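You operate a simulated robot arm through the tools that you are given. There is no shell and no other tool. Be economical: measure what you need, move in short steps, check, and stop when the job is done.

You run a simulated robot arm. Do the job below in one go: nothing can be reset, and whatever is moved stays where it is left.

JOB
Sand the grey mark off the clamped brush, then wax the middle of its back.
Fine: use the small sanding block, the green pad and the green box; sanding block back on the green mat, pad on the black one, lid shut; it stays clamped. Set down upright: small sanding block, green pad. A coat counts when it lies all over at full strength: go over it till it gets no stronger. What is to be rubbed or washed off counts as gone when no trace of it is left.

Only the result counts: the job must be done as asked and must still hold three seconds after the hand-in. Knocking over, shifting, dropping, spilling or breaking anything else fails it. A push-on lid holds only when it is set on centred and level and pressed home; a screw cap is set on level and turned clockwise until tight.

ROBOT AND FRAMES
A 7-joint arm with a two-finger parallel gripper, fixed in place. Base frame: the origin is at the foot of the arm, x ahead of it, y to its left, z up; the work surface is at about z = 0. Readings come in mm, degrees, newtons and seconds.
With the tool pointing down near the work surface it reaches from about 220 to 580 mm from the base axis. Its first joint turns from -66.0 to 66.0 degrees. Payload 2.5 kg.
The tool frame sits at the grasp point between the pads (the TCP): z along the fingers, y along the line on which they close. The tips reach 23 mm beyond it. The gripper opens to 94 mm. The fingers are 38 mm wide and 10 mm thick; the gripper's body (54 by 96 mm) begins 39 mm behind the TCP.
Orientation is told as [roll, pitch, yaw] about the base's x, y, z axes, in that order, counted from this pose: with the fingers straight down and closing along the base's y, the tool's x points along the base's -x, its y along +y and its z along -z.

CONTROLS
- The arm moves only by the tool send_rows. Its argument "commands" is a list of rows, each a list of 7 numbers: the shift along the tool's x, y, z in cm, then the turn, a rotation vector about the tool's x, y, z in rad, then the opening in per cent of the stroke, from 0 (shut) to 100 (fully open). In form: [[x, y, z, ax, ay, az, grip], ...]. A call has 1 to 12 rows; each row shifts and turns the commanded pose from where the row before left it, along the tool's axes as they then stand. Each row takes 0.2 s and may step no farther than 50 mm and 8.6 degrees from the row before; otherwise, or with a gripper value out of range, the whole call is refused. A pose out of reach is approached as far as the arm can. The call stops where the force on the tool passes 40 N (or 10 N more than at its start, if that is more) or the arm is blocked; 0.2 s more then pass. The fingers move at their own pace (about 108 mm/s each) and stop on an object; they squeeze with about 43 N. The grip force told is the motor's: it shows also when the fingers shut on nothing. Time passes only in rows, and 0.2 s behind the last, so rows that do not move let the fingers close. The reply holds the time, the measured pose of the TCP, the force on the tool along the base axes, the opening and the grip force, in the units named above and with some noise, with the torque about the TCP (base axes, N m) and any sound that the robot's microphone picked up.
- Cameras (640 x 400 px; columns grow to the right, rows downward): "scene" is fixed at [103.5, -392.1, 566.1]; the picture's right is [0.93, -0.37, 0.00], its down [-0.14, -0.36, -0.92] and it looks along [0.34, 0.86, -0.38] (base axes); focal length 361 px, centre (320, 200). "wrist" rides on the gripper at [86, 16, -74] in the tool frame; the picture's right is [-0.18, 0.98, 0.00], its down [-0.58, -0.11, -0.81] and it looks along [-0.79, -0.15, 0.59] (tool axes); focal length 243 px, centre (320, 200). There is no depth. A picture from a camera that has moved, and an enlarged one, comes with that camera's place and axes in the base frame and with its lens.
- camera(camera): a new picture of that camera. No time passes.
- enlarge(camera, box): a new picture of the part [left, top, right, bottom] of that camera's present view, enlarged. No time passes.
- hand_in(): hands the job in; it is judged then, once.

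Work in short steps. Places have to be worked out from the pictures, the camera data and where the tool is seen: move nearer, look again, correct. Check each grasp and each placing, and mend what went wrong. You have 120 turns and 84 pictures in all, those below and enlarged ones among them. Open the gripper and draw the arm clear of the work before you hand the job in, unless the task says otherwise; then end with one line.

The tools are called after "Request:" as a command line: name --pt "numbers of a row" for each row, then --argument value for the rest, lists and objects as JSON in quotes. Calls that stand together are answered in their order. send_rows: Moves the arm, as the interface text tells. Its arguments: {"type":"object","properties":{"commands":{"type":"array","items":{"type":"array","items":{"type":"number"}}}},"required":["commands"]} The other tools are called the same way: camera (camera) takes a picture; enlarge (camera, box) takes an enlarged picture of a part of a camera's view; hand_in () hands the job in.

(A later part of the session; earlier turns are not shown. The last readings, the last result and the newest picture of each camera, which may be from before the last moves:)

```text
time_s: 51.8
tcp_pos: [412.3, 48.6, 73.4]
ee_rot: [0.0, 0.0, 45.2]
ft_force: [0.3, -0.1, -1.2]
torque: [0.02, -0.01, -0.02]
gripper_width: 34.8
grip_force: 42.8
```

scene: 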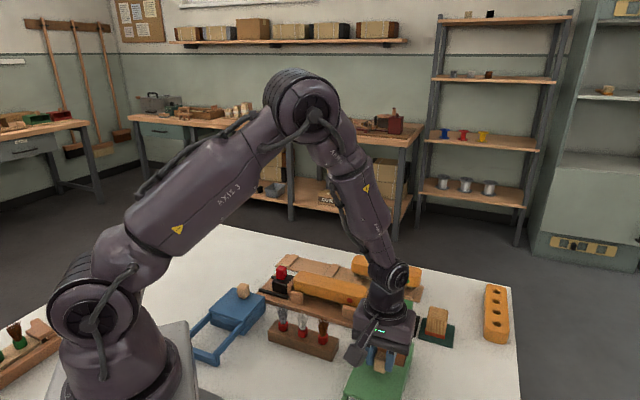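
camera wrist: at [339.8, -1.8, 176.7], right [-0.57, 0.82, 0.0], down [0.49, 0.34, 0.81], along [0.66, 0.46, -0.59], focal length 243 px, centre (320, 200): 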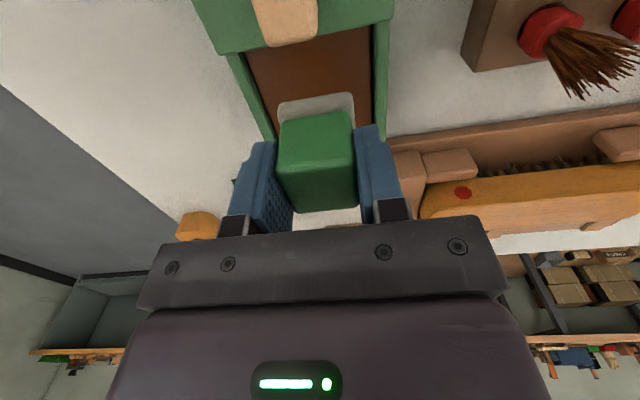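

Contact was lost on easing; press back lightly and rub.

Request:
send_rows --pt "0 0 0.15 0 0 0 20" --pt "0 0.8 0 0 0 0 20" --pt "0 -0.8 0 0 0 0 20" --pt "0 -0.8 0 0 0 0 20" --pt "0 0.8 0 0 0 0 20" --pt "0 0 0 0 0 0 20"

```text
time_s: 53.2
tcp_pos: [412.9, 47.5, 71.0]
ee_rot: [-0.1, -0.1, 45.1]
ft_force: [3.5, -3.4, 10.0]
torque: [0.09, -0.2, -0.09]
gripper_width: 34.8
grip_force: 43.1
```

Pad loaded (10 N contact). Lift and carry to above the middle of the brush.

Request:
send_rows --pt "0 0 -3 0 0 0 20" --pt "0 0 -3 0 0 0 20" --pt "0 0 -3 0 0 0 20" --pt "-2.31 3.3 0 0 0 0 20" --pt "-2.31 3.3 0 0 0 0 20" --pt "-2.31 3.3 0 0 0 0 20" --pt "-2.31 3.3 0 0 0 0 20" --pt "-2.31 3.3 0 0 0 0 20" --pt "0 0 2 0 0 0 20" --pt "0 0 1.5 0 0 0 20" --pt "0 0 0.7 0 0 0 20" --pt "0 0 0 0 0 0 20"

Request:
enlarge --camera "scene" --box '[260, 210, 400, 330]'

```text
time_s: 55.8
tcp_pos: [376.4, 246.3, 120.2]
ee_rot: [-0.1, 0.0, 45.0]
ft_force: [0.0, 0.4, -0.4]
torque: [-0.01, -0.02, 0.0]
gripper_width: 34.8
grip_force: 43.1
```

```text
3.33 times, centred on (330, 270) of scene
camera zoom: at [103.5, -392.1, 566.1], right [0.93, -0.37, 0.0], down [-0.14, -0.36, -0.92], along [0.34, 0.86, -0.38], focal length 1203 px, centre (287, -33)
```

zoom: 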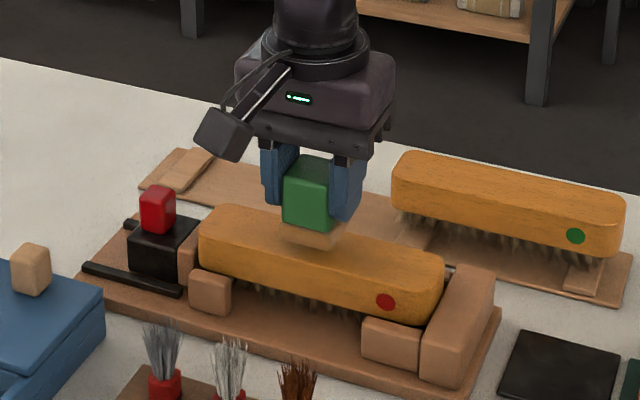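

Pad is loaded (brown foam). Lower to contact in small steps.

Request:
send_rows --pt "0 0 0.3 0 0 0 20" --pt "0 0 0.2 0 0 0 20" --pt "0 0 0.1 0 0 0 20" --pt "0 0 0.1 0 0 0 20" --pt "0 0 0 0 0 0 20"

```text
time_s: 57.0
tcp_pos: [377.2, 245.6, 112.1]
ee_rot: [-0.1, -0.1, 45.1]
ft_force: [0.2, 0.3, -0.1]
torque: [0.0, 0.01, 0.0]
gripper_width: 35.0
grip_force: 43.0
```

Request:
send_rows --pt "0 0 0.1 0 0 0 20" --pt "0 0 0.1 0 0 0 20" --pt "0 0 0.1 0 0 0 20" --pt "0 0 0 0 0 0 20"

```text
time_s: 58.0
tcp_pos: [378.2, 247.0, 108.1]
ee_rot: [0.1, 0.0, 45.1]
ft_force: [0.0, -0.3, -1.0]
torque: [-0.02, 0.01, -0.02]
gripper_width: 35.0
grip_force: 43.2
```

Request:
send_rows --pt "0 0 0.1 0 0 0 20" --pt "0 0 0.1 0 0 0 20" --pt "0 0 0 0 0 0 20"

```text
time_s: 58.8
tcp_pos: [377.5, 247.3, 108.4]
ee_rot: [0.0, 0.1, 45.1]
ft_force: [-2.8, -2.2, 9.6]
torque: [0.0, 0.06, 0.01]
gripper_width: 34.9
grip_force: 43.2
```

Contact at 10 N. Stroke along the middle ±25 mm.

Request:
send_rows --pt "0 1.3 0 0 0 0 20" --pt "0 1.3 0 0 0 0 20" --pt "0 -1.3 0 0 0 0 20" --pt "0 -1.3 0 0 0 0 20" --pt "0 -1.3 0 0 0 0 20" --pt "0 -1.3 0 0 0 0 20" --pt "0 1.3 0 0 0 0 20" --pt "0 1.3 0 0 0 0 20" --pt "0 0 -4 0 0 0 20" --pt "0 -4 -1 0 0 0 20" --pt "0 -4 -1 0 0 0 20" --pt "0 0 0 0 0 0 20"

Request:
enlarge --camera "scene" --box '[280, 240, 380, 330]'

Request:
camera --camera "wrist"

```text
time_s: 61.4
tcp_pos: [433.3, 187.6, 168.5]
ee_rot: [0.1, 0.0, 45.0]
ft_force: [0.2, 0.2, 0.0]
torque: [-0.01, 0.02, 0.0]
gripper_width: 34.9
grip_force: 43.4
```

```text
4.44 times, centred on (330, 285) of scene
camera zoom: at [103.5, -392.1, 566.1], right [0.93, -0.37, 0.0], down [-0.14, -0.36, -0.92], along [0.34, 0.86, -0.38], focal length 1604 px, centre (276, -178)
```

zoom: 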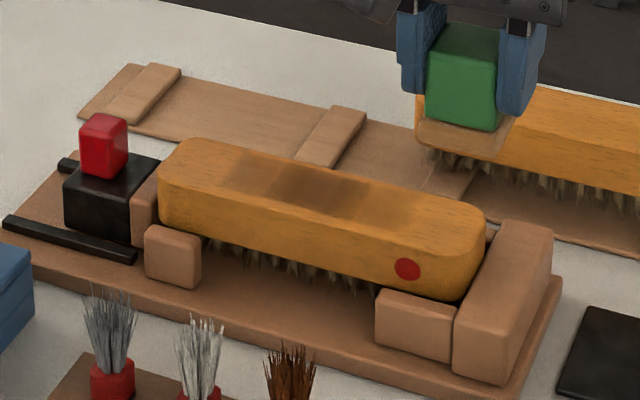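

```text
44 pictures are left
camera wrist: at [360.5, 138.3, 242.7], right [-0.57, 0.82, 0.0], down [0.49, 0.33, 0.81], along [0.66, 0.46, -0.59], focal length 243 px, centre (320, 200)
```

wrist: 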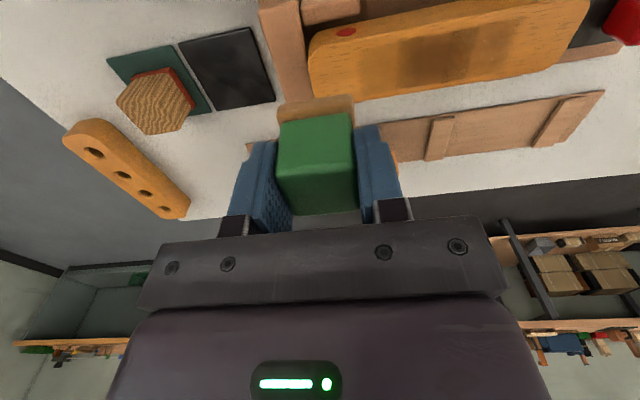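

Wax is laying down, darkest in the centre. Look closer at the coverage.

Request:
enlarge --camera "wrist" --box '[280, 0, 620, 130]'

```text
1.88 times, centred on (450, 65) of wrist
camera zoom: at [360.5, 138.3, 242.7], right [-0.57, 0.82, 0.0], down [0.49, 0.33, 0.81], along [0.66, 0.46, -0.59], focal length 457 px, centre (75, 454)
```

zoom: 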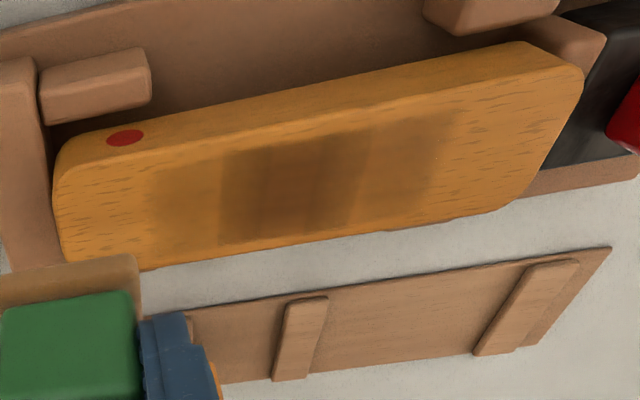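

Return and make more passes with slight lateral offsets to cover the edges.

Request:
send_rows --pt "0 4 1 0 0 0 20" --pt "0 4 1 0 0 0 20" --pt "0 0 3.8 0 0 0 20" --pt "0.3 0 0.2 0 0 0 20" --pt "0 1.5 0 0 0 0 20" --pt "0 1.5 0 0 0 0 20" --pt "0 -1.5 0 0 0 0 20" --pt "0 -1.5 0 0 0 0 20" --pt "0 -1.5 0 0 0 0 20" --pt "0 -1.5 0 0 0 0 20" --pt "-0.6 0 0 0 0 0 20" --pt "0 0 0 0 0 0 20"

Request:
send_rows --pt "0 1.5 0 0 0 0 20" --pt "0 1.5 0 0 0 0 20" --pt "0 1.5 0 0 0 0 20" --pt "0 1.5 0 0 0 0 20" --pt "0 -1.5 0 0 0 0 20" --pt "0 -1.5 0 0 0 0 20" --pt "0 -1.5 0 0 0 0 20" --pt "0 -1.5 0 0 0 0 20" --pt "0.3 0 0 0 0 0 20" --pt "0 1.5 0 0 0 0 20" --pt "0 1.5 0 0 0 0 20" --pt "0 0 0 0 0 0 20"

Request:
send_rows --pt "0 0 -4 0 0 0 20" --pt "0 -4 -1 0 0 0 20" --pt "0 -4 -1 0 0 0 20" --pt "0 0 0 0 0 0 20"

Request:
enlarge --camera "wrist" --box '[280, 0, 620, 130]'

```text
time_s: 64.0
tcp_pos: [401.1, 225.5, 106.6]
ee_rot: [-0.1, 0.1, 44.9]
ft_force: [-10.1, -7.9, 30.7]
torque: [-0.1, 0.39, 0.08]
gripper_width: 35.2
grip_force: 43.2
```

```text
time_s: 66.6
tcp_pos: [374.9, 245.7, 106.9]
ee_rot: [0.1, 0.2, 45.2]
ft_force: [0.8, -0.1, 1.1]
torque: [-0.04, -0.05, -0.03]
gripper_width: 35.1
grip_force: 42.9
```

```text
time_s: 67.6
tcp_pos: [434.9, 191.1, 166.8]
ee_rot: [0.1, 0.0, 45.1]
ft_force: [0.4, 0.4, -0.4]
torque: [-0.03, -0.01, 0.0]
gripper_width: 35.0
grip_force: 42.7
```

```text
1.88 times, centred on (450, 65) of wrist
camera zoom: at [361.8, 140.7, 240.5], right [-0.57, 0.82, 0.0], down [0.49, 0.34, 0.81], along [0.66, 0.46, -0.59], focal length 457 px, centre (75, 454)
```

zoom: 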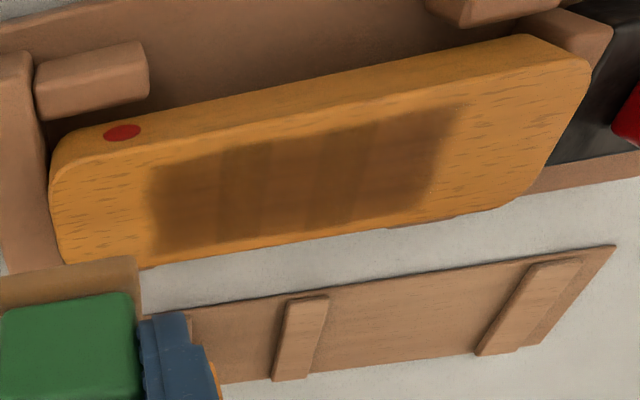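

Getting uniform. Reload the pad with wax.

Request:
send_rows --pt "3.0 -2.15 0 0 0 0 20" --pt "3.0 -2.15 0 0 0 0 20" --pt "3.0 -2.15 0 0 0 0 20" --pt "2.67 -2.15 0 0 0 0 20" --pt "0 0 4 0 0 0 20" --pt "0 0 4 0 0 0 20" --pt "0 0 1.1 0 0 0 20" --pt "0 0 0 0 0 0 20"

```text
time_s: 69.4
tcp_pos: [412.7, 47.1, 75.7]
ee_rot: [0.1, 0.0, 45.2]
ft_force: [-1.1, -0.3, 0.1]
torque: [-0.04, -0.01, -0.01]
gripper_width: 34.9
grip_force: 43.1
```

Request:
send_rows --pt "0 0 0.2 0 0 0 20" --pt "0 0 0.1 0 0 0 20" --pt "0 0 0.1 0 0 0 20" --pt "0 0 0.1 0 0 0 20" --pt "0 0 0 0 0 0 20"

```text
time_s: 70.6
tcp_pos: [412.2, 45.9, 71.5]
ee_rot: [0.0, 0.0, 45.1]
ft_force: [-0.1, 0.6, -0.9]
torque: [0.02, 0.0, -0.02]
gripper_width: 35.2
grip_force: 43.6
```

Request:
send_rows --pt "0 0 0.1 0 0 0 20" --pt "0 0 0.1 0 0 0 20" --pt "0 0.8 0 0 0 0 20" --pt "0 -0.8 0 0 0 0 20" --pt "0 -0.8 0 0 0 0 20" --pt "0 0.8 0 0 0 0 20" --pt "0 0 0 0 0 0 20"

```text
time_s: 72.2
tcp_pos: [415.3, 44.8, 70.9]
ee_rot: [-0.3, -0.2, 44.9]
ft_force: [7.6, -5.1, 22.8]
torque: [0.05, -0.3, -0.08]
gripper_width: 35.1
grip_force: 43.6
```

Reloaded (23 N). Carry back to the brush centre.

Request:
send_rows --pt "0 0 -3 0 0 0 20" --pt "0 0 -3 0 0 0 20" --pt "0 0 -3 0 0 0 20" --pt "-2.33 3.32 0 0 0 0 20" --pt "-2.33 3.32 0 0 0 0 20" --pt "-2.33 3.32 0 0 0 0 20" --pt "-2.33 3.32 0 0 0 0 20" --pt "-2.33 3.32 0 0 0 0 20" --pt "0 0 4.6 0 0 0 20" --pt "0 0 0.2 0 0 0 20" --pt "0 0 0 0 0 0 20"

```text
time_s: 74.6
tcp_pos: [376.3, 246.9, 111.9]
ee_rot: [0.1, 0.0, 45.1]
ft_force: [0.2, 0.5, -0.9]
torque: [0.02, 0.01, 0.0]
gripper_width: 35.0
grip_force: 43.4
```

Request:
send_rows --pt "0 0 0.2 0 0 0 20" --pt "0 0 0.1 0 0 0 20" --pt "0 0 0.1 0 0 0 20" --pt "0 0 0.1 0 0 0 20" --pt "0 0 0 0 0 0 20"

```text
time_s: 75.8
tcp_pos: [377.2, 247.7, 106.9]
ee_rot: [0.0, 0.0, 45.1]
ft_force: [-2.6, -0.2, 6.0]
torque: [0.06, 0.0, -0.01]
gripper_width: 35.3
grip_force: 43.1
```

Contact. Passes across three lateral offsets.

Request:
send_rows --pt "0.3 0 0.05 0 0 0 20" --pt "0 1.5 0 0 0 0 20" --pt "0 1.5 0 0 0 0 20" --pt "0 -1.5 0 0 0 0 20" --pt "0 -1.5 0 0 0 0 20" --pt "0 -1.5 0 0 0 0 20" --pt "0 -1.5 0 0 0 0 20" --pt "-0.6 0 0 0 0 0 20" --pt "0 1.5 0 0 0 0 20" --pt "0 1.5 0 0 0 0 20" --pt "0 1.5 0 0 0 0 20" --pt "0 1.5 0 0 0 0 20"

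Request:
send_rows --pt "0.3 0 0.05 0 0 0 20" --pt "0 -1.5 0 0 0 0 20" --pt "0 -1.5 0 0 0 0 20" --pt "0 -1.5 0 0 0 0 20" --pt "0 -1.5 0 0 0 0 20" --pt "0 1.5 0 0 0 0 20" --pt "0 1.5 0 0 0 0 20" --pt "0 1.5 0 0 0 0 20" --pt "0 1.5 0 0 0 0 20" --pt "0 -1.5 0 0 0 0 20" --pt "0 -1.5 0 0 0 0 20" --pt "0 0 0 0 0 0 20"

Request:
send_rows --pt "0 0 -4 0 0 0 20" --pt "0 -4 -1 0 0 0 20" --pt "0 -4 -1 0 0 0 20" --pt "0 0 0 0 0 0 20"

Request:
enlarge --camera "wrist" --box '[280, 0, 620, 130]'

Request:
enlarge --camera "scene" --box '[280, 240, 380, 330]'

```text
time_s: 78.4
tcp_pos: [357.0, 268.5, 104.6]
ee_rot: [-0.1, -0.1, 45.0]
ft_force: [6.6, -6.9, 24.4]
torque: [-0.2, -0.45, -0.04]
gripper_width: 35.1
grip_force: 43.3
```

```text
time_s: 81.0
tcp_pos: [376.4, 246.7, 104.9]
ee_rot: [0.2, 0.0, 45.2]
ft_force: [-7.7, 8.4, 25.1]
torque: [0.42, 0.14, 0.08]
gripper_width: 35.1
grip_force: 43.5
```

```text
time_s: 82.0
tcp_pos: [433.6, 188.7, 165.1]
ee_rot: [0.0, 0.0, 45.1]
ft_force: [-0.1, 0.7, 0.1]
torque: [0.01, 0.0, -0.04]
gripper_width: 34.9
grip_force: 42.9
```

```text
1.88 times, centred on (450, 65) of wrist
camera zoom: at [360.4, 139.1, 238.6], right [-0.57, 0.82, 0.0], down [0.49, 0.34, 0.81], along [0.66, 0.46, -0.59], focal length 457 px, centre (75, 454)
```

zoom: 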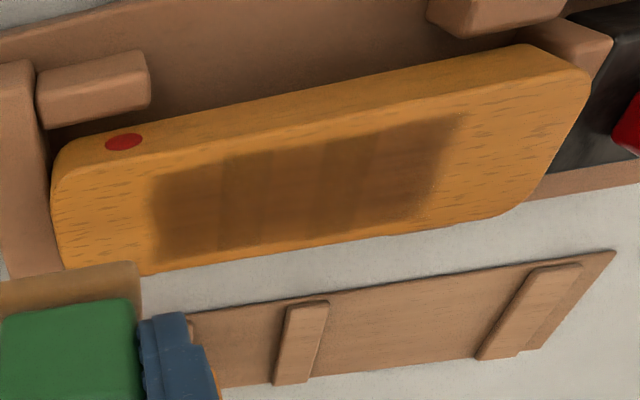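

```text
4.44 times, centred on (330, 285) of scene
camera zoom: at [103.5, -392.1, 566.1], right [0.93, -0.37, 0.0], down [-0.14, -0.36, -0.92], along [0.34, 0.86, -0.38], focal length 1604 px, centre (276, -178)
```

zoom: 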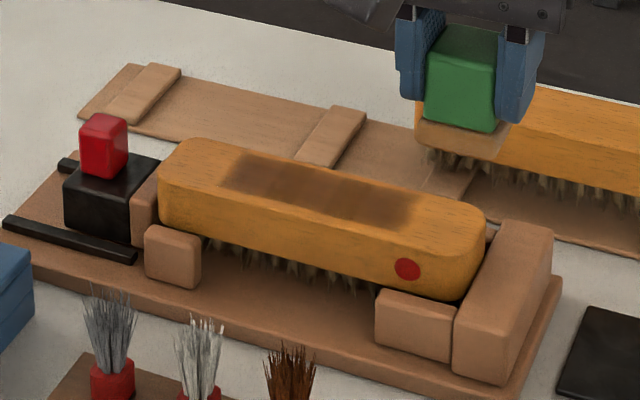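

Coat is near uniform. Reload once more and do a further round, to see if it gets any stronger.

Request:
send_rows --pt "3.0 -2.15 0 0 0 0 20" --pt "3.0 -2.15 0 0 0 0 20" --pt "3.0 -2.15 0 0 0 0 20" --pt "2.67 -2.15 0 0 0 0 20" --pt "0 0 4 0 0 0 20" --pt "0 0 4 0 0 0 20" --pt "0 0 1.2 0 0 0 20" --pt "0 0 0.2 0 0 0 20" --pt "0 0 0.1 0 0 0 20" --pt "0 0 0 0 0 0 20"

```text
time_s: 84.2
tcp_pos: [411.3, 46.8, 69.3]
ee_rot: [0.0, 0.1, 45.1]
ft_force: [-0.1, -0.6, -1.6]
torque: [0.0, -0.01, -0.03]
gripper_width: 34.7
grip_force: 43.0
```

Request:
send_rows --pt "0 0 0.1 0 0 0 20" --pt "0 0 0.1 0 0 0 20" --pt "0 0 0 0 0 0 20"

```text
time_s: 85.0
tcp_pos: [412.4, 46.8, 69.0]
ee_rot: [0.0, 0.0, 45.1]
ft_force: [-3.1, -1.8, 12.7]
torque: [0.08, 0.04, 0.01]
gripper_width: 35.1
grip_force: 43.5
```

Request:
send_rows --pt "0 0.8 0 0 0 0 20" --pt "0 -0.8 0 0 0 0 20" --pt "0 -0.8 0 0 0 0 20" --pt "0 0.8 0 0 0 0 20" --pt "0 0 -3 0 0 0 20" --pt "0 0 -3 0 0 0 20" --pt "0 0 -3 0 0 0 20" --pt "-2.33 3.32 0 0 0 0 20" --pt "-2.33 3.32 0 0 0 0 20" --pt "-2.33 3.32 0 0 0 0 20" --pt "-2.33 3.32 0 0 0 0 20" --pt "-2.33 3.32 0 0 0 0 20"

Request:
send_rows --pt "0 0 4.6 0 0 0 20" --pt "0 0 0.4 0 0 0 20" --pt "0 0 0.1 0 0 0 20" --pt "0 0 0.1 0 0 0 20" --pt "0 0 0 0 0 0 20"

```text
time_s: 87.6
tcp_pos: [378.5, 245.8, 159.2]
ee_rot: [0.0, 0.0, 45.0]
ft_force: [-0.6, -0.6, -0.3]
torque: [-0.01, 0.0, 0.02]
gripper_width: 34.9
grip_force: 42.8
```

```text
time_s: 88.8
tcp_pos: [377.4, 246.6, 106.1]
ee_rot: [0.0, 0.0, 45.1]
ft_force: [-0.7, -0.9, -0.4]
torque: [0.01, -0.04, 0.01]
gripper_width: 34.9
grip_force: 42.2
```

Request:
send_rows --pt "0 0 0.1 0 0 0 20" --pt "0 0 0.1 0 0 0 20" --pt "0 0 0 0 0 0 20"

```text
time_s: 89.6
tcp_pos: [377.1, 245.2, 104.6]
ee_rot: [0.0, 0.0, 45.1]
ft_force: [-4.3, -1.3, 9.3]
torque: [-0.01, 0.06, 0.04]
gripper_width: 34.7
grip_force: 42.9
```

10 N contact. Passes at ±5 mm lateral and centre.

Request:
send_rows --pt "0.5 0 0 0 0 0 20" --pt "0 1.6 0 0 0 0 20" --pt "0 1.6 0 0 0 0 20" --pt "0 -1.6 0 0 0 0 20" --pt "0 -1.6 0 0 0 0 20" --pt "0 -1.6 0 0 0 0 20" --pt "0 -1.6 0 0 0 0 20" --pt "-0.5 0 0 0 0 0 20" --pt "0 1.6 0 0 0 0 20" --pt "0 1.6 0 0 0 0 20" --pt "0 1.6 0 0 0 0 20" --pt "0 1.6 0 0 0 0 20"

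Request:
send_rows --pt "-0.5 0 0 0 0 0 20" --pt "0 -1.6 0 0 0 0 20" --pt "0 -1.6 0 0 0 0 20" --pt "0 -1.6 0 0 0 0 20" --pt "0 -1.6 0 0 0 0 20" --pt "0 1.6 0 0 0 0 20" --pt "0 1.6 0 0 0 0 20" --pt "0 1.6 0 0 0 0 20" --pt "0 1.6 0 0 0 0 20" --pt "0.5 -1.6 0 0 0 0 20" --pt "0 -1.6 0 0 0 0 20" --pt "0 0 0 0 0 0 20"

Request:
send_rows --pt "0 0 -4 0 0 0 20" --pt "0 -4 -1 0 0 0 20" --pt "0 -4 -1 0 0 0 20" --pt "0 0 0 0 0 0 20"

Request:
enlarge --camera "wrist" --box '[280, 0, 620, 130]'

Request:
enlarge --camera "scene" --box '[280, 240, 380, 330]'

```text
time_s: 92.2
tcp_pos: [354.4, 268.2, 105.6]
ee_rot: [0.0, 0.0, 45.1]
ft_force: [4.6, -4.0, 12.1]
torque: [-0.06, -0.34, -0.1]
gripper_width: 35.0
grip_force: 42.5
```

```text
time_s: 94.8
tcp_pos: [377.5, 246.7, 103.9]
ee_rot: [0.1, 0.0, 45.1]
ft_force: [-5.7, 5.6, 18.1]
torque: [0.3, 0.2, 0.02]
gripper_width: 35.2
grip_force: 43.0
```

```text
time_s: 95.8
tcp_pos: [434.6, 189.6, 163.3]
ee_rot: [0.0, -0.1, 45.0]
ft_force: [0.2, -0.6, 0.6]
torque: [0.01, 0.0, 0.02]
gripper_width: 34.9
grip_force: 43.1
```

```text
1.88 times, centred on (450, 65) of wrist
camera zoom: at [361.6, 139.3, 237.9], right [-0.57, 0.82, 0.0], down [0.49, 0.34, 0.81], along [0.66, 0.46, -0.59], focal length 457 px, centre (75, 454)
```

zoom: 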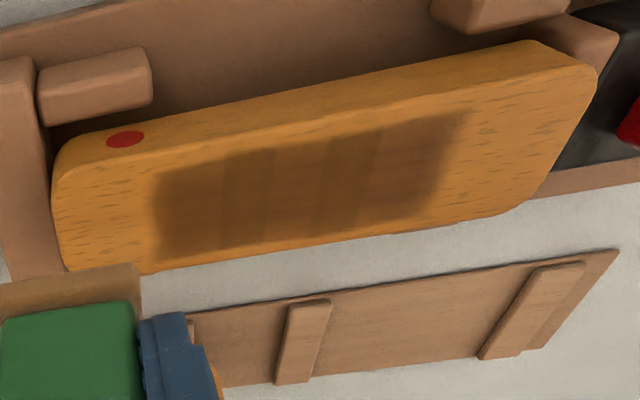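

```text
4.44 times, centred on (330, 285) of scene
camera zoom: at [103.5, -392.1, 566.1], right [0.93, -0.37, 0.0], down [-0.14, -0.36, -0.92], along [0.34, 0.86, -0.38], focal length 1604 px, centre (276, -178)
```

zoom: 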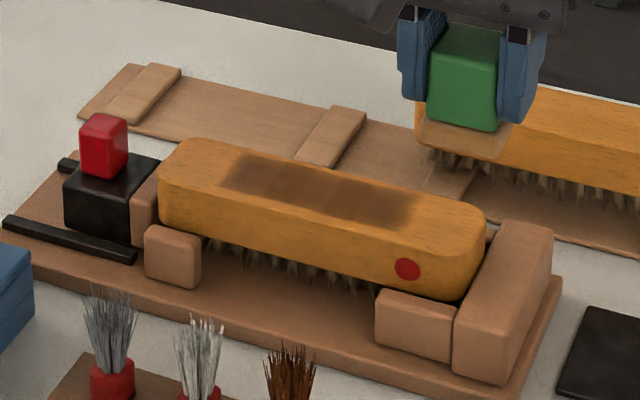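

The patch edges no longer grow, so the zone is bounded; check the strength inside it more closely.

Request:
enlarge --camera "wrist" --box '[350, 50, 540, 150]'

Request:
enlarge --camera "scene" --box '[310, 265, 380, 305]'

```text
3.37 times, centred on (445, 100) of wrist
camera zoom: at [361.6, 139.3, 237.9], right [-0.57, 0.82, 0.0], down [0.49, 0.34, 0.81], along [0.66, 0.46, -0.59], focal length 817 px, centre (-101, 537)
```

zoom: 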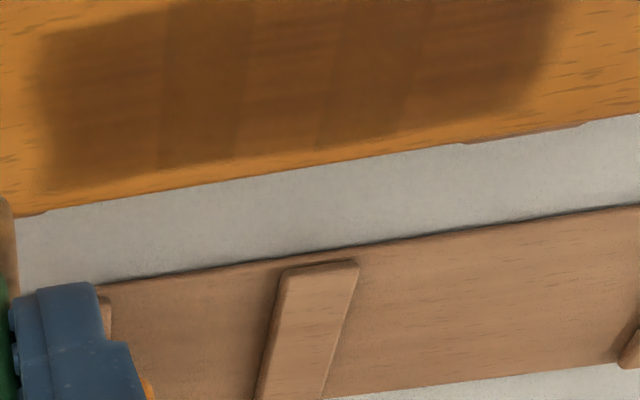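

```text
9.14 times, centred on (345, 285) of scene
camera zoom: at [103.5, -392.1, 566.1], right [0.93, -0.37, 0.0], down [-0.14, -0.36, -0.92], along [0.34, 0.86, -0.38], focal length 3299 px, centre (91, -577)
```

zoom: 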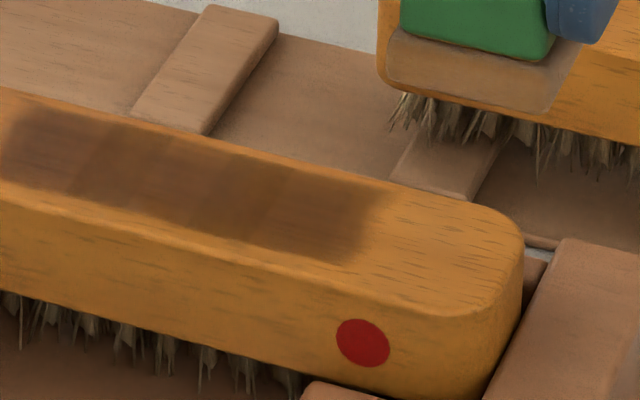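

There are still bands of differing strength. Go back and do many more passes with more pressure and a wider range.

Request:
send_rows --pt "0 4 1 0 0 0 20" --pt "0 4 1 0 0 0 20" --pt "0 0 3.9 0 0 0 20" --pt "0 0 0.15 0 0 0 20" --pt "0 0 0 0 0 0 20"

Request:
send_rows --pt "0 0.9 0 0 0 0 20" --pt "0 0.9 0 0 0 0 20" --pt "0 0.9 0 0 0 0 20" --pt "0 0.9 0 0 0 0 20" --pt "0 -0.9 0 0 0 0 20" --pt "0 -0.9 0 0 0 0 20" --pt "0 -0.9 0 0 0 0 20" --pt "0 -0.9 0 0 0 0 20" --pt "0 -0.9 0 0 0 0 20" --pt "0 -0.9 0 0 0 0 20" --pt "0 -0.9 0 0 0 0 20" --pt "0 -0.9 0 0 0 0 20"

Request:
send_rows --pt "0 0.9 0 0 0 0 20" --pt "0 0.9 0 0 0 0 20" --pt "0 0.9 0 0 0 0 20" --pt "0 0.9 0 0 0 0 20" --pt "0 0.9 0 0 0 0 20" --pt "0 0.9 0 0 0 0 20" --pt "0 0.9 0 0 0 0 20" --pt "0 0.9 0 0 0 0 20" --pt "0 -0.9 0 0 0 0 20" --pt "0 -0.9 0 0 0 0 20" --pt "0 -0.9 0 0 0 0 20" --pt "0 -0.9 0 0 0 0 20"

Request:
send_rows --pt "0 0 -4 0 0 0 20" --pt "0 -4 -1 0 0 0 20" --pt "0 -4 -1 0 0 0 20" --pt "0 0 0 0 0 0 20"

Request:
enlarge --camera "wrist" --box '[330, 10, 570, 140]'

```text
time_s: 97.0
tcp_pos: [376.7, 246.6, 103.6]
ee_rot: [0.0, -0.1, 45.2]
ft_force: [-4.8, -2.9, 16.6]
torque: [-0.07, 0.22, -0.01]
gripper_width: 35.0
grip_force: 43.4
```

```text
time_s: 99.6
tcp_pos: [402.2, 221.7, 104.6]
ee_rot: [0.0, -0.1, 45.1]
ft_force: [-9.3, 8.0, 29.2]
torque: [0.45, 0.28, 0.0]
gripper_width: 35.0
grip_force: 42.7
```

```text
time_s: 102.2
tcp_pos: [377.0, 246.9, 104.4]
ee_rot: [0.0, 0.1, 45.3]
ft_force: [-2.9, 3.1, 13.0]
torque: [0.32, 0.06, 0.07]
gripper_width: 34.8
grip_force: 42.9
```

```text
time_s: 103.2
tcp_pos: [434.8, 188.4, 161.5]
ee_rot: [-0.1, -0.1, 45.1]
ft_force: [0.7, -0.6, -1.1]
torque: [-0.01, 0.0, -0.02]
gripper_width: 35.1
grip_force: 43.0
```

```text
2.67 times, centred on (450, 75) of wrist
camera zoom: at [362.2, 138.5, 236.2], right [-0.57, 0.82, 0.0], down [0.49, 0.34, 0.81], along [0.66, 0.46, -0.59], focal length 647 px, centre (-27, 533)
```

zoom: 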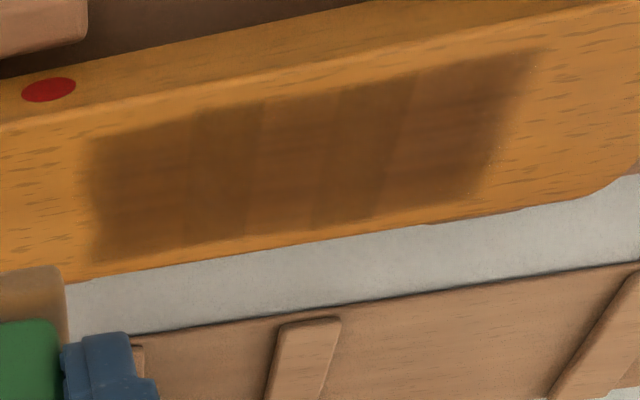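

Smoother, faint bands remain. Reload again and do another round, then compare.

Request:
send_rows --pt "3.0 -2.15 0 0 0 0 20" --pt "3.0 -2.15 0 0 0 0 20" --pt "3.0 -2.15 0 0 0 0 20" --pt "2.67 -2.15 0 0 0 0 20" --pt "0 0 4 0 0 0 20" --pt "0 0 4 0 0 0 20" --pt "0 0 1.0 0 0 0 20" --pt "0 0 0.3 0 0 0 20" --pt "0 0 0.1 0 0 0 20" --pt "0 0 0 0 0 0 20"

```text
time_s: 105.4
tcp_pos: [412.1, 45.7, 69.7]
ee_rot: [0.0, 0.1, 45.2]
ft_force: [-0.8, 0.1, -0.4]
torque: [0.0, 0.02, -0.01]
gripper_width: 35.2
grip_force: 43.2
```

Request:
send_rows --pt "0 0 0.1 0 0 0 20" --pt "0 0 0.1 0 0 0 20" --pt "0 0 0.05 0 0 0 20" --pt "0 0 0 0 0 0 20"

```text
time_s: 106.4
tcp_pos: [412.2, 45.0, 67.8]
ee_rot: [-0.2, -0.1, 45.0]
ft_force: [-6.9, -4.4, 33.1]
torque: [0.0, 0.19, -0.01]
gripper_width: 35.2
grip_force: 42.9
```

Request:
send_rows --pt "0 1.0 -0.08 0 0 0 20" --pt "0 -1.0 0 0 0 0 20" --pt "0 -1.0 0 0 0 0 20" --pt "0 1.0 0 0 0 0 20" --pt "0 0 -3 0 0 0 20" --pt "0 0 -3 0 0 0 20" --pt "0 0 -3 0 0 0 20" --pt "-2.33 3.32 0 0 0 0 20" --pt "-2.33 3.32 0 0 0 0 20" --pt "-2.33 3.32 0 0 0 0 20" --pt "-2.33 3.32 0 0 0 0 20" --pt "-2.33 3.32 0 0 0 0 20"

Request:
send_rows --pt "0 3.0 4.6 0 0 0 20" --pt "0 0 0.4 0 0 0 20" --pt "0 0 0.1 0 0 0 20" --pt "0 0 0.1 0 0 0 20" --pt "0 0 0 0 0 0 20"

```text
time_s: 109.0
tcp_pos: [377.0, 246.2, 158.6]
ee_rot: [0.0, 0.0, 45.0]
ft_force: [0.9, 0.8, -0.7]
torque: [0.01, -0.01, -0.03]
gripper_width: 35.2
grip_force: 43.1
```

```text
refused: row 1 steps farther than a row can; nothing moved
```

Step too long; split it.

Request:
send_rows --pt "0 3.0 0 0 0 0 20" --pt "0 0 4.6 0 0 0 20" --pt "0 0 0.4 0 0 0 20" --pt "0 0 0.2 0 0 0 20" --pt "0 0 0.1 0 0 0 20" --pt "0 0 0 0 0 0 20"

```text
time_s: 110.4
tcp_pos: [356.3, 268.0, 105.4]
ee_rot: [0.0, 0.0, 45.1]
ft_force: [0.3, -0.6, -0.3]
torque: [0.01, 0.03, 0.01]
gripper_width: 34.9
grip_force: 42.8
```

Request:
send_rows --pt "0 0 0.1 0 0 0 20" --pt "0 0 0.1 0 0 0 20" --pt "0 0 0.05 0 0 0 20" --pt "0 0 0 0 0 0 20"

```text
time_s: 111.4
tcp_pos: [356.2, 267.7, 103.9]
ee_rot: [0.0, -0.1, 45.1]
ft_force: [-2.6, -2.5, 18.5]
torque: [-0.08, -0.01, -0.01]
gripper_width: 34.9
grip_force: 42.9
```

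Request:
send_rows --pt "0 0.6 0 0 0 0 20" --pt "0 -0.6 0 0 0 0 20" --pt "0 -0.7 0 0 0 0 20" --pt "0 -0.7 0 0 0 0 20" --pt "0 -0.7 0 0 0 0 20" --pt "0 -0.7 0 0 0 0 20" --pt "0 -0.7 0 0 0 0 20" --pt "0 -0.7 0 0 0 0 20" --pt "0 -0.7 0 0 0 0 20" --pt "0 -0.7 0 0 0 0 20" --pt "0 -0.7 0 0 0 0 20" --pt "0 -0.4 0 0 0 0 20"

Request:
send_rows --pt "0.4 0.5 0 0 0 0 20" --pt "0 0.7 0 0 0 0 20" --pt "0 0.7 0 0 0 0 20" --pt "0 0.7 0 0 0 0 20" --pt "0 0.7 0 0 0 0 20" --pt "0 0.7 0 0 0 0 20" --pt "0 0.7 0 0 0 0 20" --pt "0 0.7 0 0 0 0 20" --pt "0 0.7 0 0 0 0 20" --pt "0 0.7 0 0 0 0 20" --pt "0 0.3 0 0 0 0 20" --pt "-0.8 0 0 0 0 0 20"

Request:
send_rows --pt "0 -0.7 0 0 0 0 20" --pt "0 -0.7 0 0 0 0 20" --pt "0 -0.7 0 0 0 0 20" --pt "0 -0.7 0 0 0 0 20" --pt "0 -0.7 0 0 0 0 20" --pt "0 -0.7 0 0 0 0 20" --pt "0 -0.7 0 0 0 0 20" --pt "0 -0.7 0 0 0 0 20" --pt "0 -0.7 0 0 0 0 20" --pt "0 -0.6 0 0 0 0 20" --pt "0.4 0 0 0 0 0 20" --pt "0 0 0 0 0 0 20"

Request:
send_rows --pt "0 0 -4 0 0 0 20" --pt "0 -4 -2 0 0 0 20" --pt "0 0 0 0 0 0 20"

Request:
enlarge --camera "wrist" --box '[330, 10, 570, 140]'

Request:
enlarge --camera "scene" --box '[290, 255, 380, 310]'

```text
time_s: 114.0
tcp_pos: [403.4, 221.4, 102.9]
ee_rot: [0.0, -0.1, 45.1]
ft_force: [-8.5, 8.7, 29.1]
torque: [0.56, 0.35, 0.04]
gripper_width: 35.3
grip_force: 43.2
```

```text
time_s: 116.6
tcp_pos: [352.4, 274.5, 103.1]
ee_rot: [0.1, 0.2, 45.1]
ft_force: [-9.2, -10.5, 33.7]
torque: [-0.42, -0.02, -0.14]
gripper_width: 34.8
grip_force: 43.6
```

```text
time_s: 119.2
tcp_pos: [403.1, 221.0, 103.8]
ee_rot: [-0.3, -0.1, 45.0]
ft_force: [6.4, 6.3, 19.7]
torque: [0.41, -0.14, -0.05]
gripper_width: 34.7
grip_force: 42.7
```

```text
time_s: 120.0
tcp_pos: [431.0, 191.3, 160.8]
ee_rot: [0.1, 0.1, 45.1]
ft_force: [-0.9, 0.6, 0.4]
torque: [0.0, 0.02, 0.03]
gripper_width: 35.2
grip_force: 42.9
```

```text
2.67 times, centred on (450, 75) of wrist
camera zoom: at [357.7, 141.5, 236.1], right [-0.57, 0.82, 0.0], down [0.49, 0.34, 0.81], along [0.66, 0.46, -0.59], focal length 647 px, centre (-27, 533)
```

zoom: 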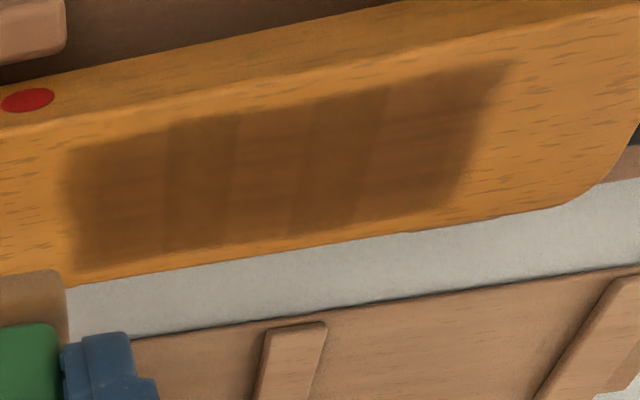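

```text
7.11 times, centred on (335, 282) of scene
camera zoom: at [103.5, -392.1, 566.1], right [0.93, -0.37, 0.0], down [-0.14, -0.36, -0.92], along [0.34, 0.86, -0.38], focal length 2566 px, centre (213, -387)
```

zoom: 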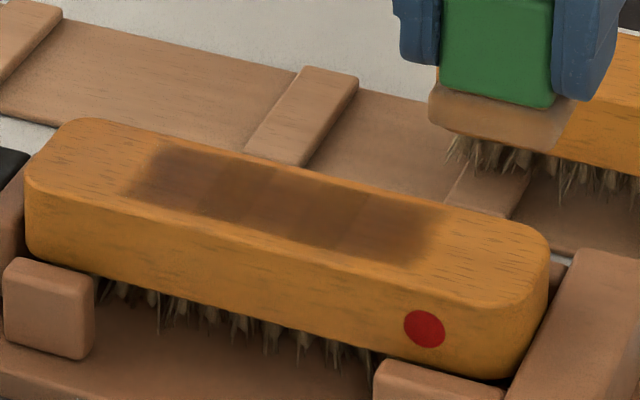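

The bands stay fixed — it's three overlapping patches of equal tone, no longer getting stronger, so the coat is full. Take the pad back above the black mat.

Request:
send_rows --pt "-0.47 -3.17 0 0 0 0 20" --pt "-0.47 -3.17 0 0 0 0 20" --pt "-0.46 -3.16 0 0 0 0 20" --pt "0 0 4 0 0 0 20" --pt "0 0 3 0 0 0 20" --pt "0 0 0 0 0 0 20"

Request:
camera --camera "wrist"

Request:
enlarge --camera "scene" --box '[350, 240, 470, 360]'

```text
time_s: 121.4
tcp_pos: [505.4, 135.8, 93.9]
ee_rot: [0.0, 0.0, 45.1]
ft_force: [0.6, -0.1, -0.7]
torque: [0.02, 0.01, 0.0]
gripper_width: 35.1
grip_force: 42.8
```

```text
32 pictures are left
camera wrist: at [434.1, 86.6, 167.2], right [-0.57, 0.82, 0.0], down [0.49, 0.33, 0.81], along [0.66, 0.46, -0.59], focal length 243 px, centre (320, 200)
```

wrist: 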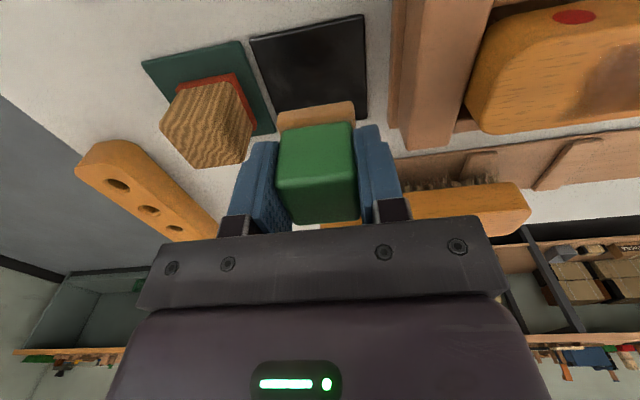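

```text
3.33 times, centred on (410, 300) of scene
camera zoom: at [103.5, -392.1, 566.1], right [0.93, -0.37, 0.0], down [-0.14, -0.36, -0.92], along [0.34, 0.86, -0.38], focal length 1203 px, centre (20, -133)
```

zoom: 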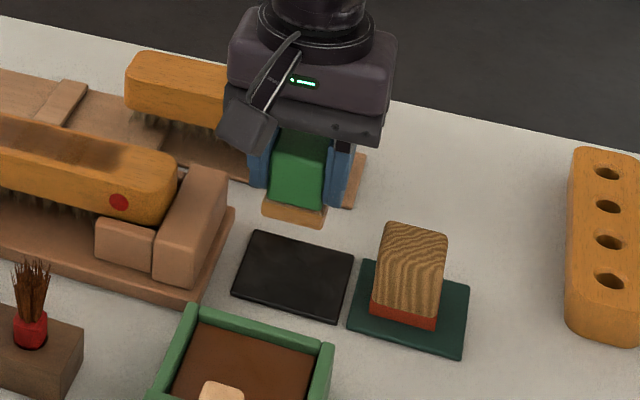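

Nearly centred; nudge 2 mm and lower.

Request:
send_rows --pt "0 -0.2 2.5 0 0 0 20" --pt "0 0 1.8 0 0 0 20" --pt "0 0 0.3 0 0 0 20" --pt "0 0 0.1 0 0 0 20" --pt "0 0 0.1 0 0 0 20" --pt "0 0 0 0 0 0 20"

```text
time_s: 122.8
tcp_pos: [506.7, 134.6, 44.5]
ee_rot: [0.0, 0.1, 45.0]
ft_force: [0.6, 0.0, -0.6]
torque: [-0.01, -0.01, 0.0]
gripper_width: 34.9
grip_force: 43.0
```

Request:
send_rows --pt "0 0 0.1 0 0 0 20" --pt "0 0 0.1 0 0 0 20" --pt "0 0 0.1 0 0 0 20" --pt "0 0 0 0 0 0 20"

```text
time_s: 123.8
tcp_pos: [508.4, 134.8, 42.6]
ee_rot: [-0.1, -0.1, 45.1]
ft_force: [-4.3, -1.0, 10.9]
torque: [0.05, 0.08, 0.0]
gripper_width: 35.0
grip_force: 43.3
```

Pad is down on the mat. Open gently to 52 mm and rise.

Request:
send_rows --pt "0 0 -0.05 0 0 0 20" --pt "0 0 0 0 0 0 42" --pt "0 0 0 0 0 0 56" --pt "0 0 0 0 0 0 56" --pt "0 0 -2 0 0 0 56" --pt "0 0 -4 0 0 0 56" --pt "0 0 -4 0 0 0 56" --pt "0 0 -3 0 0 0 56" --pt "0 0 0 0 0 0 56"

Request:
enlarge --camera "scene" --box '[350, 240, 470, 360]'

Request:
enlarge --camera "wrist" --box '[400, 0, 640, 150]'

```text
time_s: 125.8
tcp_pos: [507.9, 134.3, 171.3]
ee_rot: [0.0, 0.1, 45.1]
ft_force: [-0.2, -0.2, 0.3]
torque: [0.03, 0.01, -0.03]
gripper_width: 52.3
grip_force: 0.0
```

```text
3.33 times, centred on (410, 300) of scene
camera zoom: at [103.5, -392.1, 566.1], right [0.93, -0.37, 0.0], down [-0.14, -0.36, -0.92], along [0.34, 0.86, -0.38], focal length 1203 px, centre (20, -133)
```

zoom: 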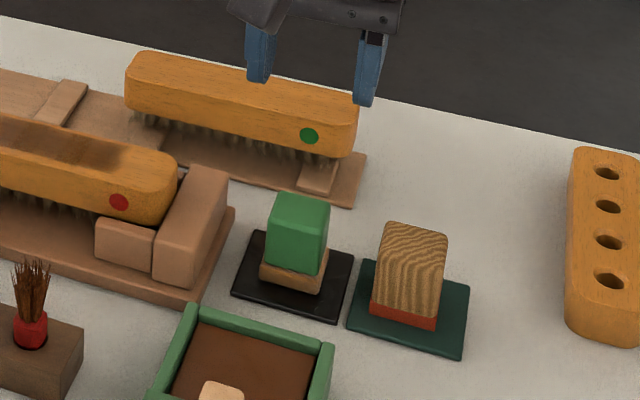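

```text
2.67 times, centred on (520, 75) of wrist
camera zoom: at [434.9, 85.0, 245.5], right [-0.57, 0.82, 0.0], down [0.49, 0.33, 0.81], along [0.66, 0.46, -0.59], focal length 647 px, centre (-213, 533)
```

zoom: 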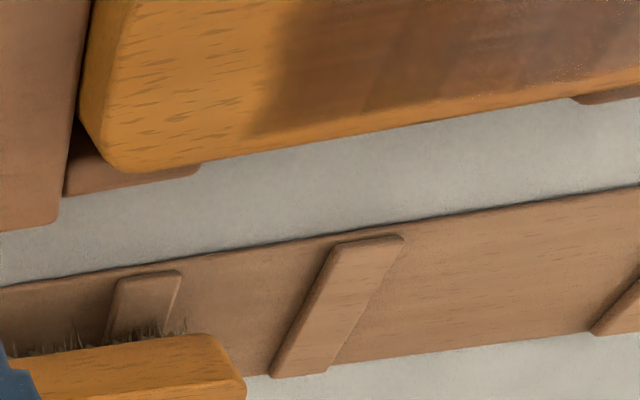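

Pad upright on its mat. Now over the lid knob at ≈(372,4).

Request:
send_rows --pt "4.72 0.09 0 0 0 0 50" --pt "4.72 0.09 0 0 0 0 50" --pt "4.72 0.09 0 0 0 0 50" --pt "4.7 0.09 0 0 0 0 50" --pt "0 0 4 0 0 0 50" --pt "0 0 2.5 0 0 0 50" --pt "0 0 0 0 0 0 50"

Request:
camera --camera "wrist"

```text
time_s: 127.4
tcp_pos: [374.4, 2.8, 105.5]
ee_rot: [0.0, 0.0, 45.0]
ft_force: [0.0, -0.1, -0.2]
torque: [0.01, -0.02, 0.06]
gripper_width: 47.1
grip_force: 0.1
```

```text
28 pictures are left
camera wrist: at [301.2, -47.2, 180.6], right [-0.57, 0.82, 0.0], down [0.49, 0.34, 0.81], along [0.66, 0.46, -0.59], focal length 243 px, centre (320, 200)
```

wrist: 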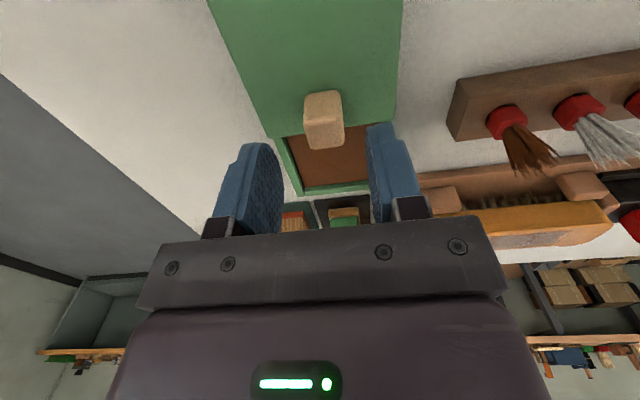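

Shift 2 mm, descend and grip the knob.

Request:
send_rows --pt "0 0.2 2 0 0 0 50" --pt "0 0 1 0 0 0 50" --pt "0 0 0 0 0 0 50" --pt "0 0 0 0 0 0 10" --pt "0 0 0 0 0 0 10" --pt "0 0 0 0 0 0 10"

```text
time_s: 128.8
tcp_pos: [372.3, 4.6, 76.9]
ee_rot: [0.0, 0.0, 45.1]
ft_force: [2.7, -1.7, -3.2]
torque: [0.18, -0.22, -0.05]
gripper_width: 21.7
grip_force: 45.0
```

Gripped cleanly. Slide shut in stages.

Request:
send_rows --pt "-0.5 0 0 0 0 0 10" --pt "-1 0 0 0 0 0 10" --pt "-1 0 0 0 0 0 10" --pt "-1 0 0 0 0 0 10" --pt "-0.5 0 0 0 0 0 10" --pt "0 0 0 0 0 0 10"

```text
time_s: 130.2
tcp_pos: [399.8, 32.3, 76.2]
ee_rot: [-0.1, 0.0, 45.1]
ft_force: [0.4, -0.8, 9.6]
torque: [-0.38, 0.39, -0.04]
gripper_width: 21.5
grip_force: 44.6
```

Request:
send_rows --pt "-0.5 0 -0.04 0 0 0 10" --pt "-1 0 0 0 0 0 10" --pt "-1 0 0 0 0 0 10" --pt "-0.7 0 0 0 0 0 10" --pt "-0.4 0 0 0 0 0 10" --pt "0 0 0 0 0 0 10"

```text
time_s: 131.6
tcp_pos: [425.1, 57.7, 77.4]
ee_rot: [0.0, -0.1, 45.0]
ft_force: [10.3, -11.3, -12.5]
torque: [0.13, -0.3, -0.02]
gripper_width: 21.5
grip_force: 44.9
```

Near the end; correct the side load and continue in 2 mm steps until it stops.

Request:
send_rows --pt "-0.2 -0.1 0.06 0 0 0 10" --pt "-0.2 0 0 0 0 0 10" --pt "-0.2 0 0 0 0 0 10" --pt "-0.1 0 0 0 0 0 10" --pt "0 0 0 0 0 0 10"

Request:
enlarge --camera "scene" --box '[330, 290, 430, 400]'

```text
time_s: 132.8
tcp_pos: [431.1, 62.8, 78.1]
ee_rot: [0.0, -0.1, 45.1]
ft_force: [5.8, -8.4, 8.0]
torque: [-0.88, 0.87, -0.18]
gripper_width: 21.4
grip_force: 45.0
```

```text
3.64 times, centred on (380, 345) of scene
camera zoom: at [103.4, -392.1, 566.1], right [0.93, -0.37, 0.0], down [-0.14, -0.36, -0.92], along [0.34, 0.86, -0.38], focal length 1312 px, centre (102, -327)
```

zoom: 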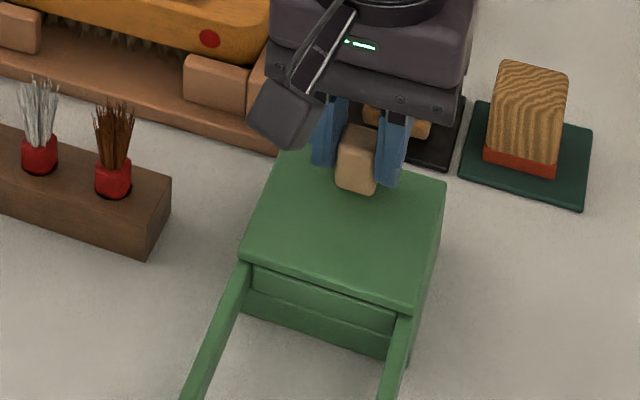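

Request:
send_rows --pt "-0.1 0 0 0 0 0 10" --pt "-0.1 0 0 0 0 0 10" --pt "0 0 0 0 0 0 10"

```text
time_s: 133.6
tcp_pos: [430.7, 63.5, 75.8]
ee_rot: [0.0, 0.2, 45.1]
ft_force: [-12.8, -17.4, 24.8]
torque: [-0.26, 0.26, -0.02]
gripper_width: 21.7
grip_force: 45.2
```

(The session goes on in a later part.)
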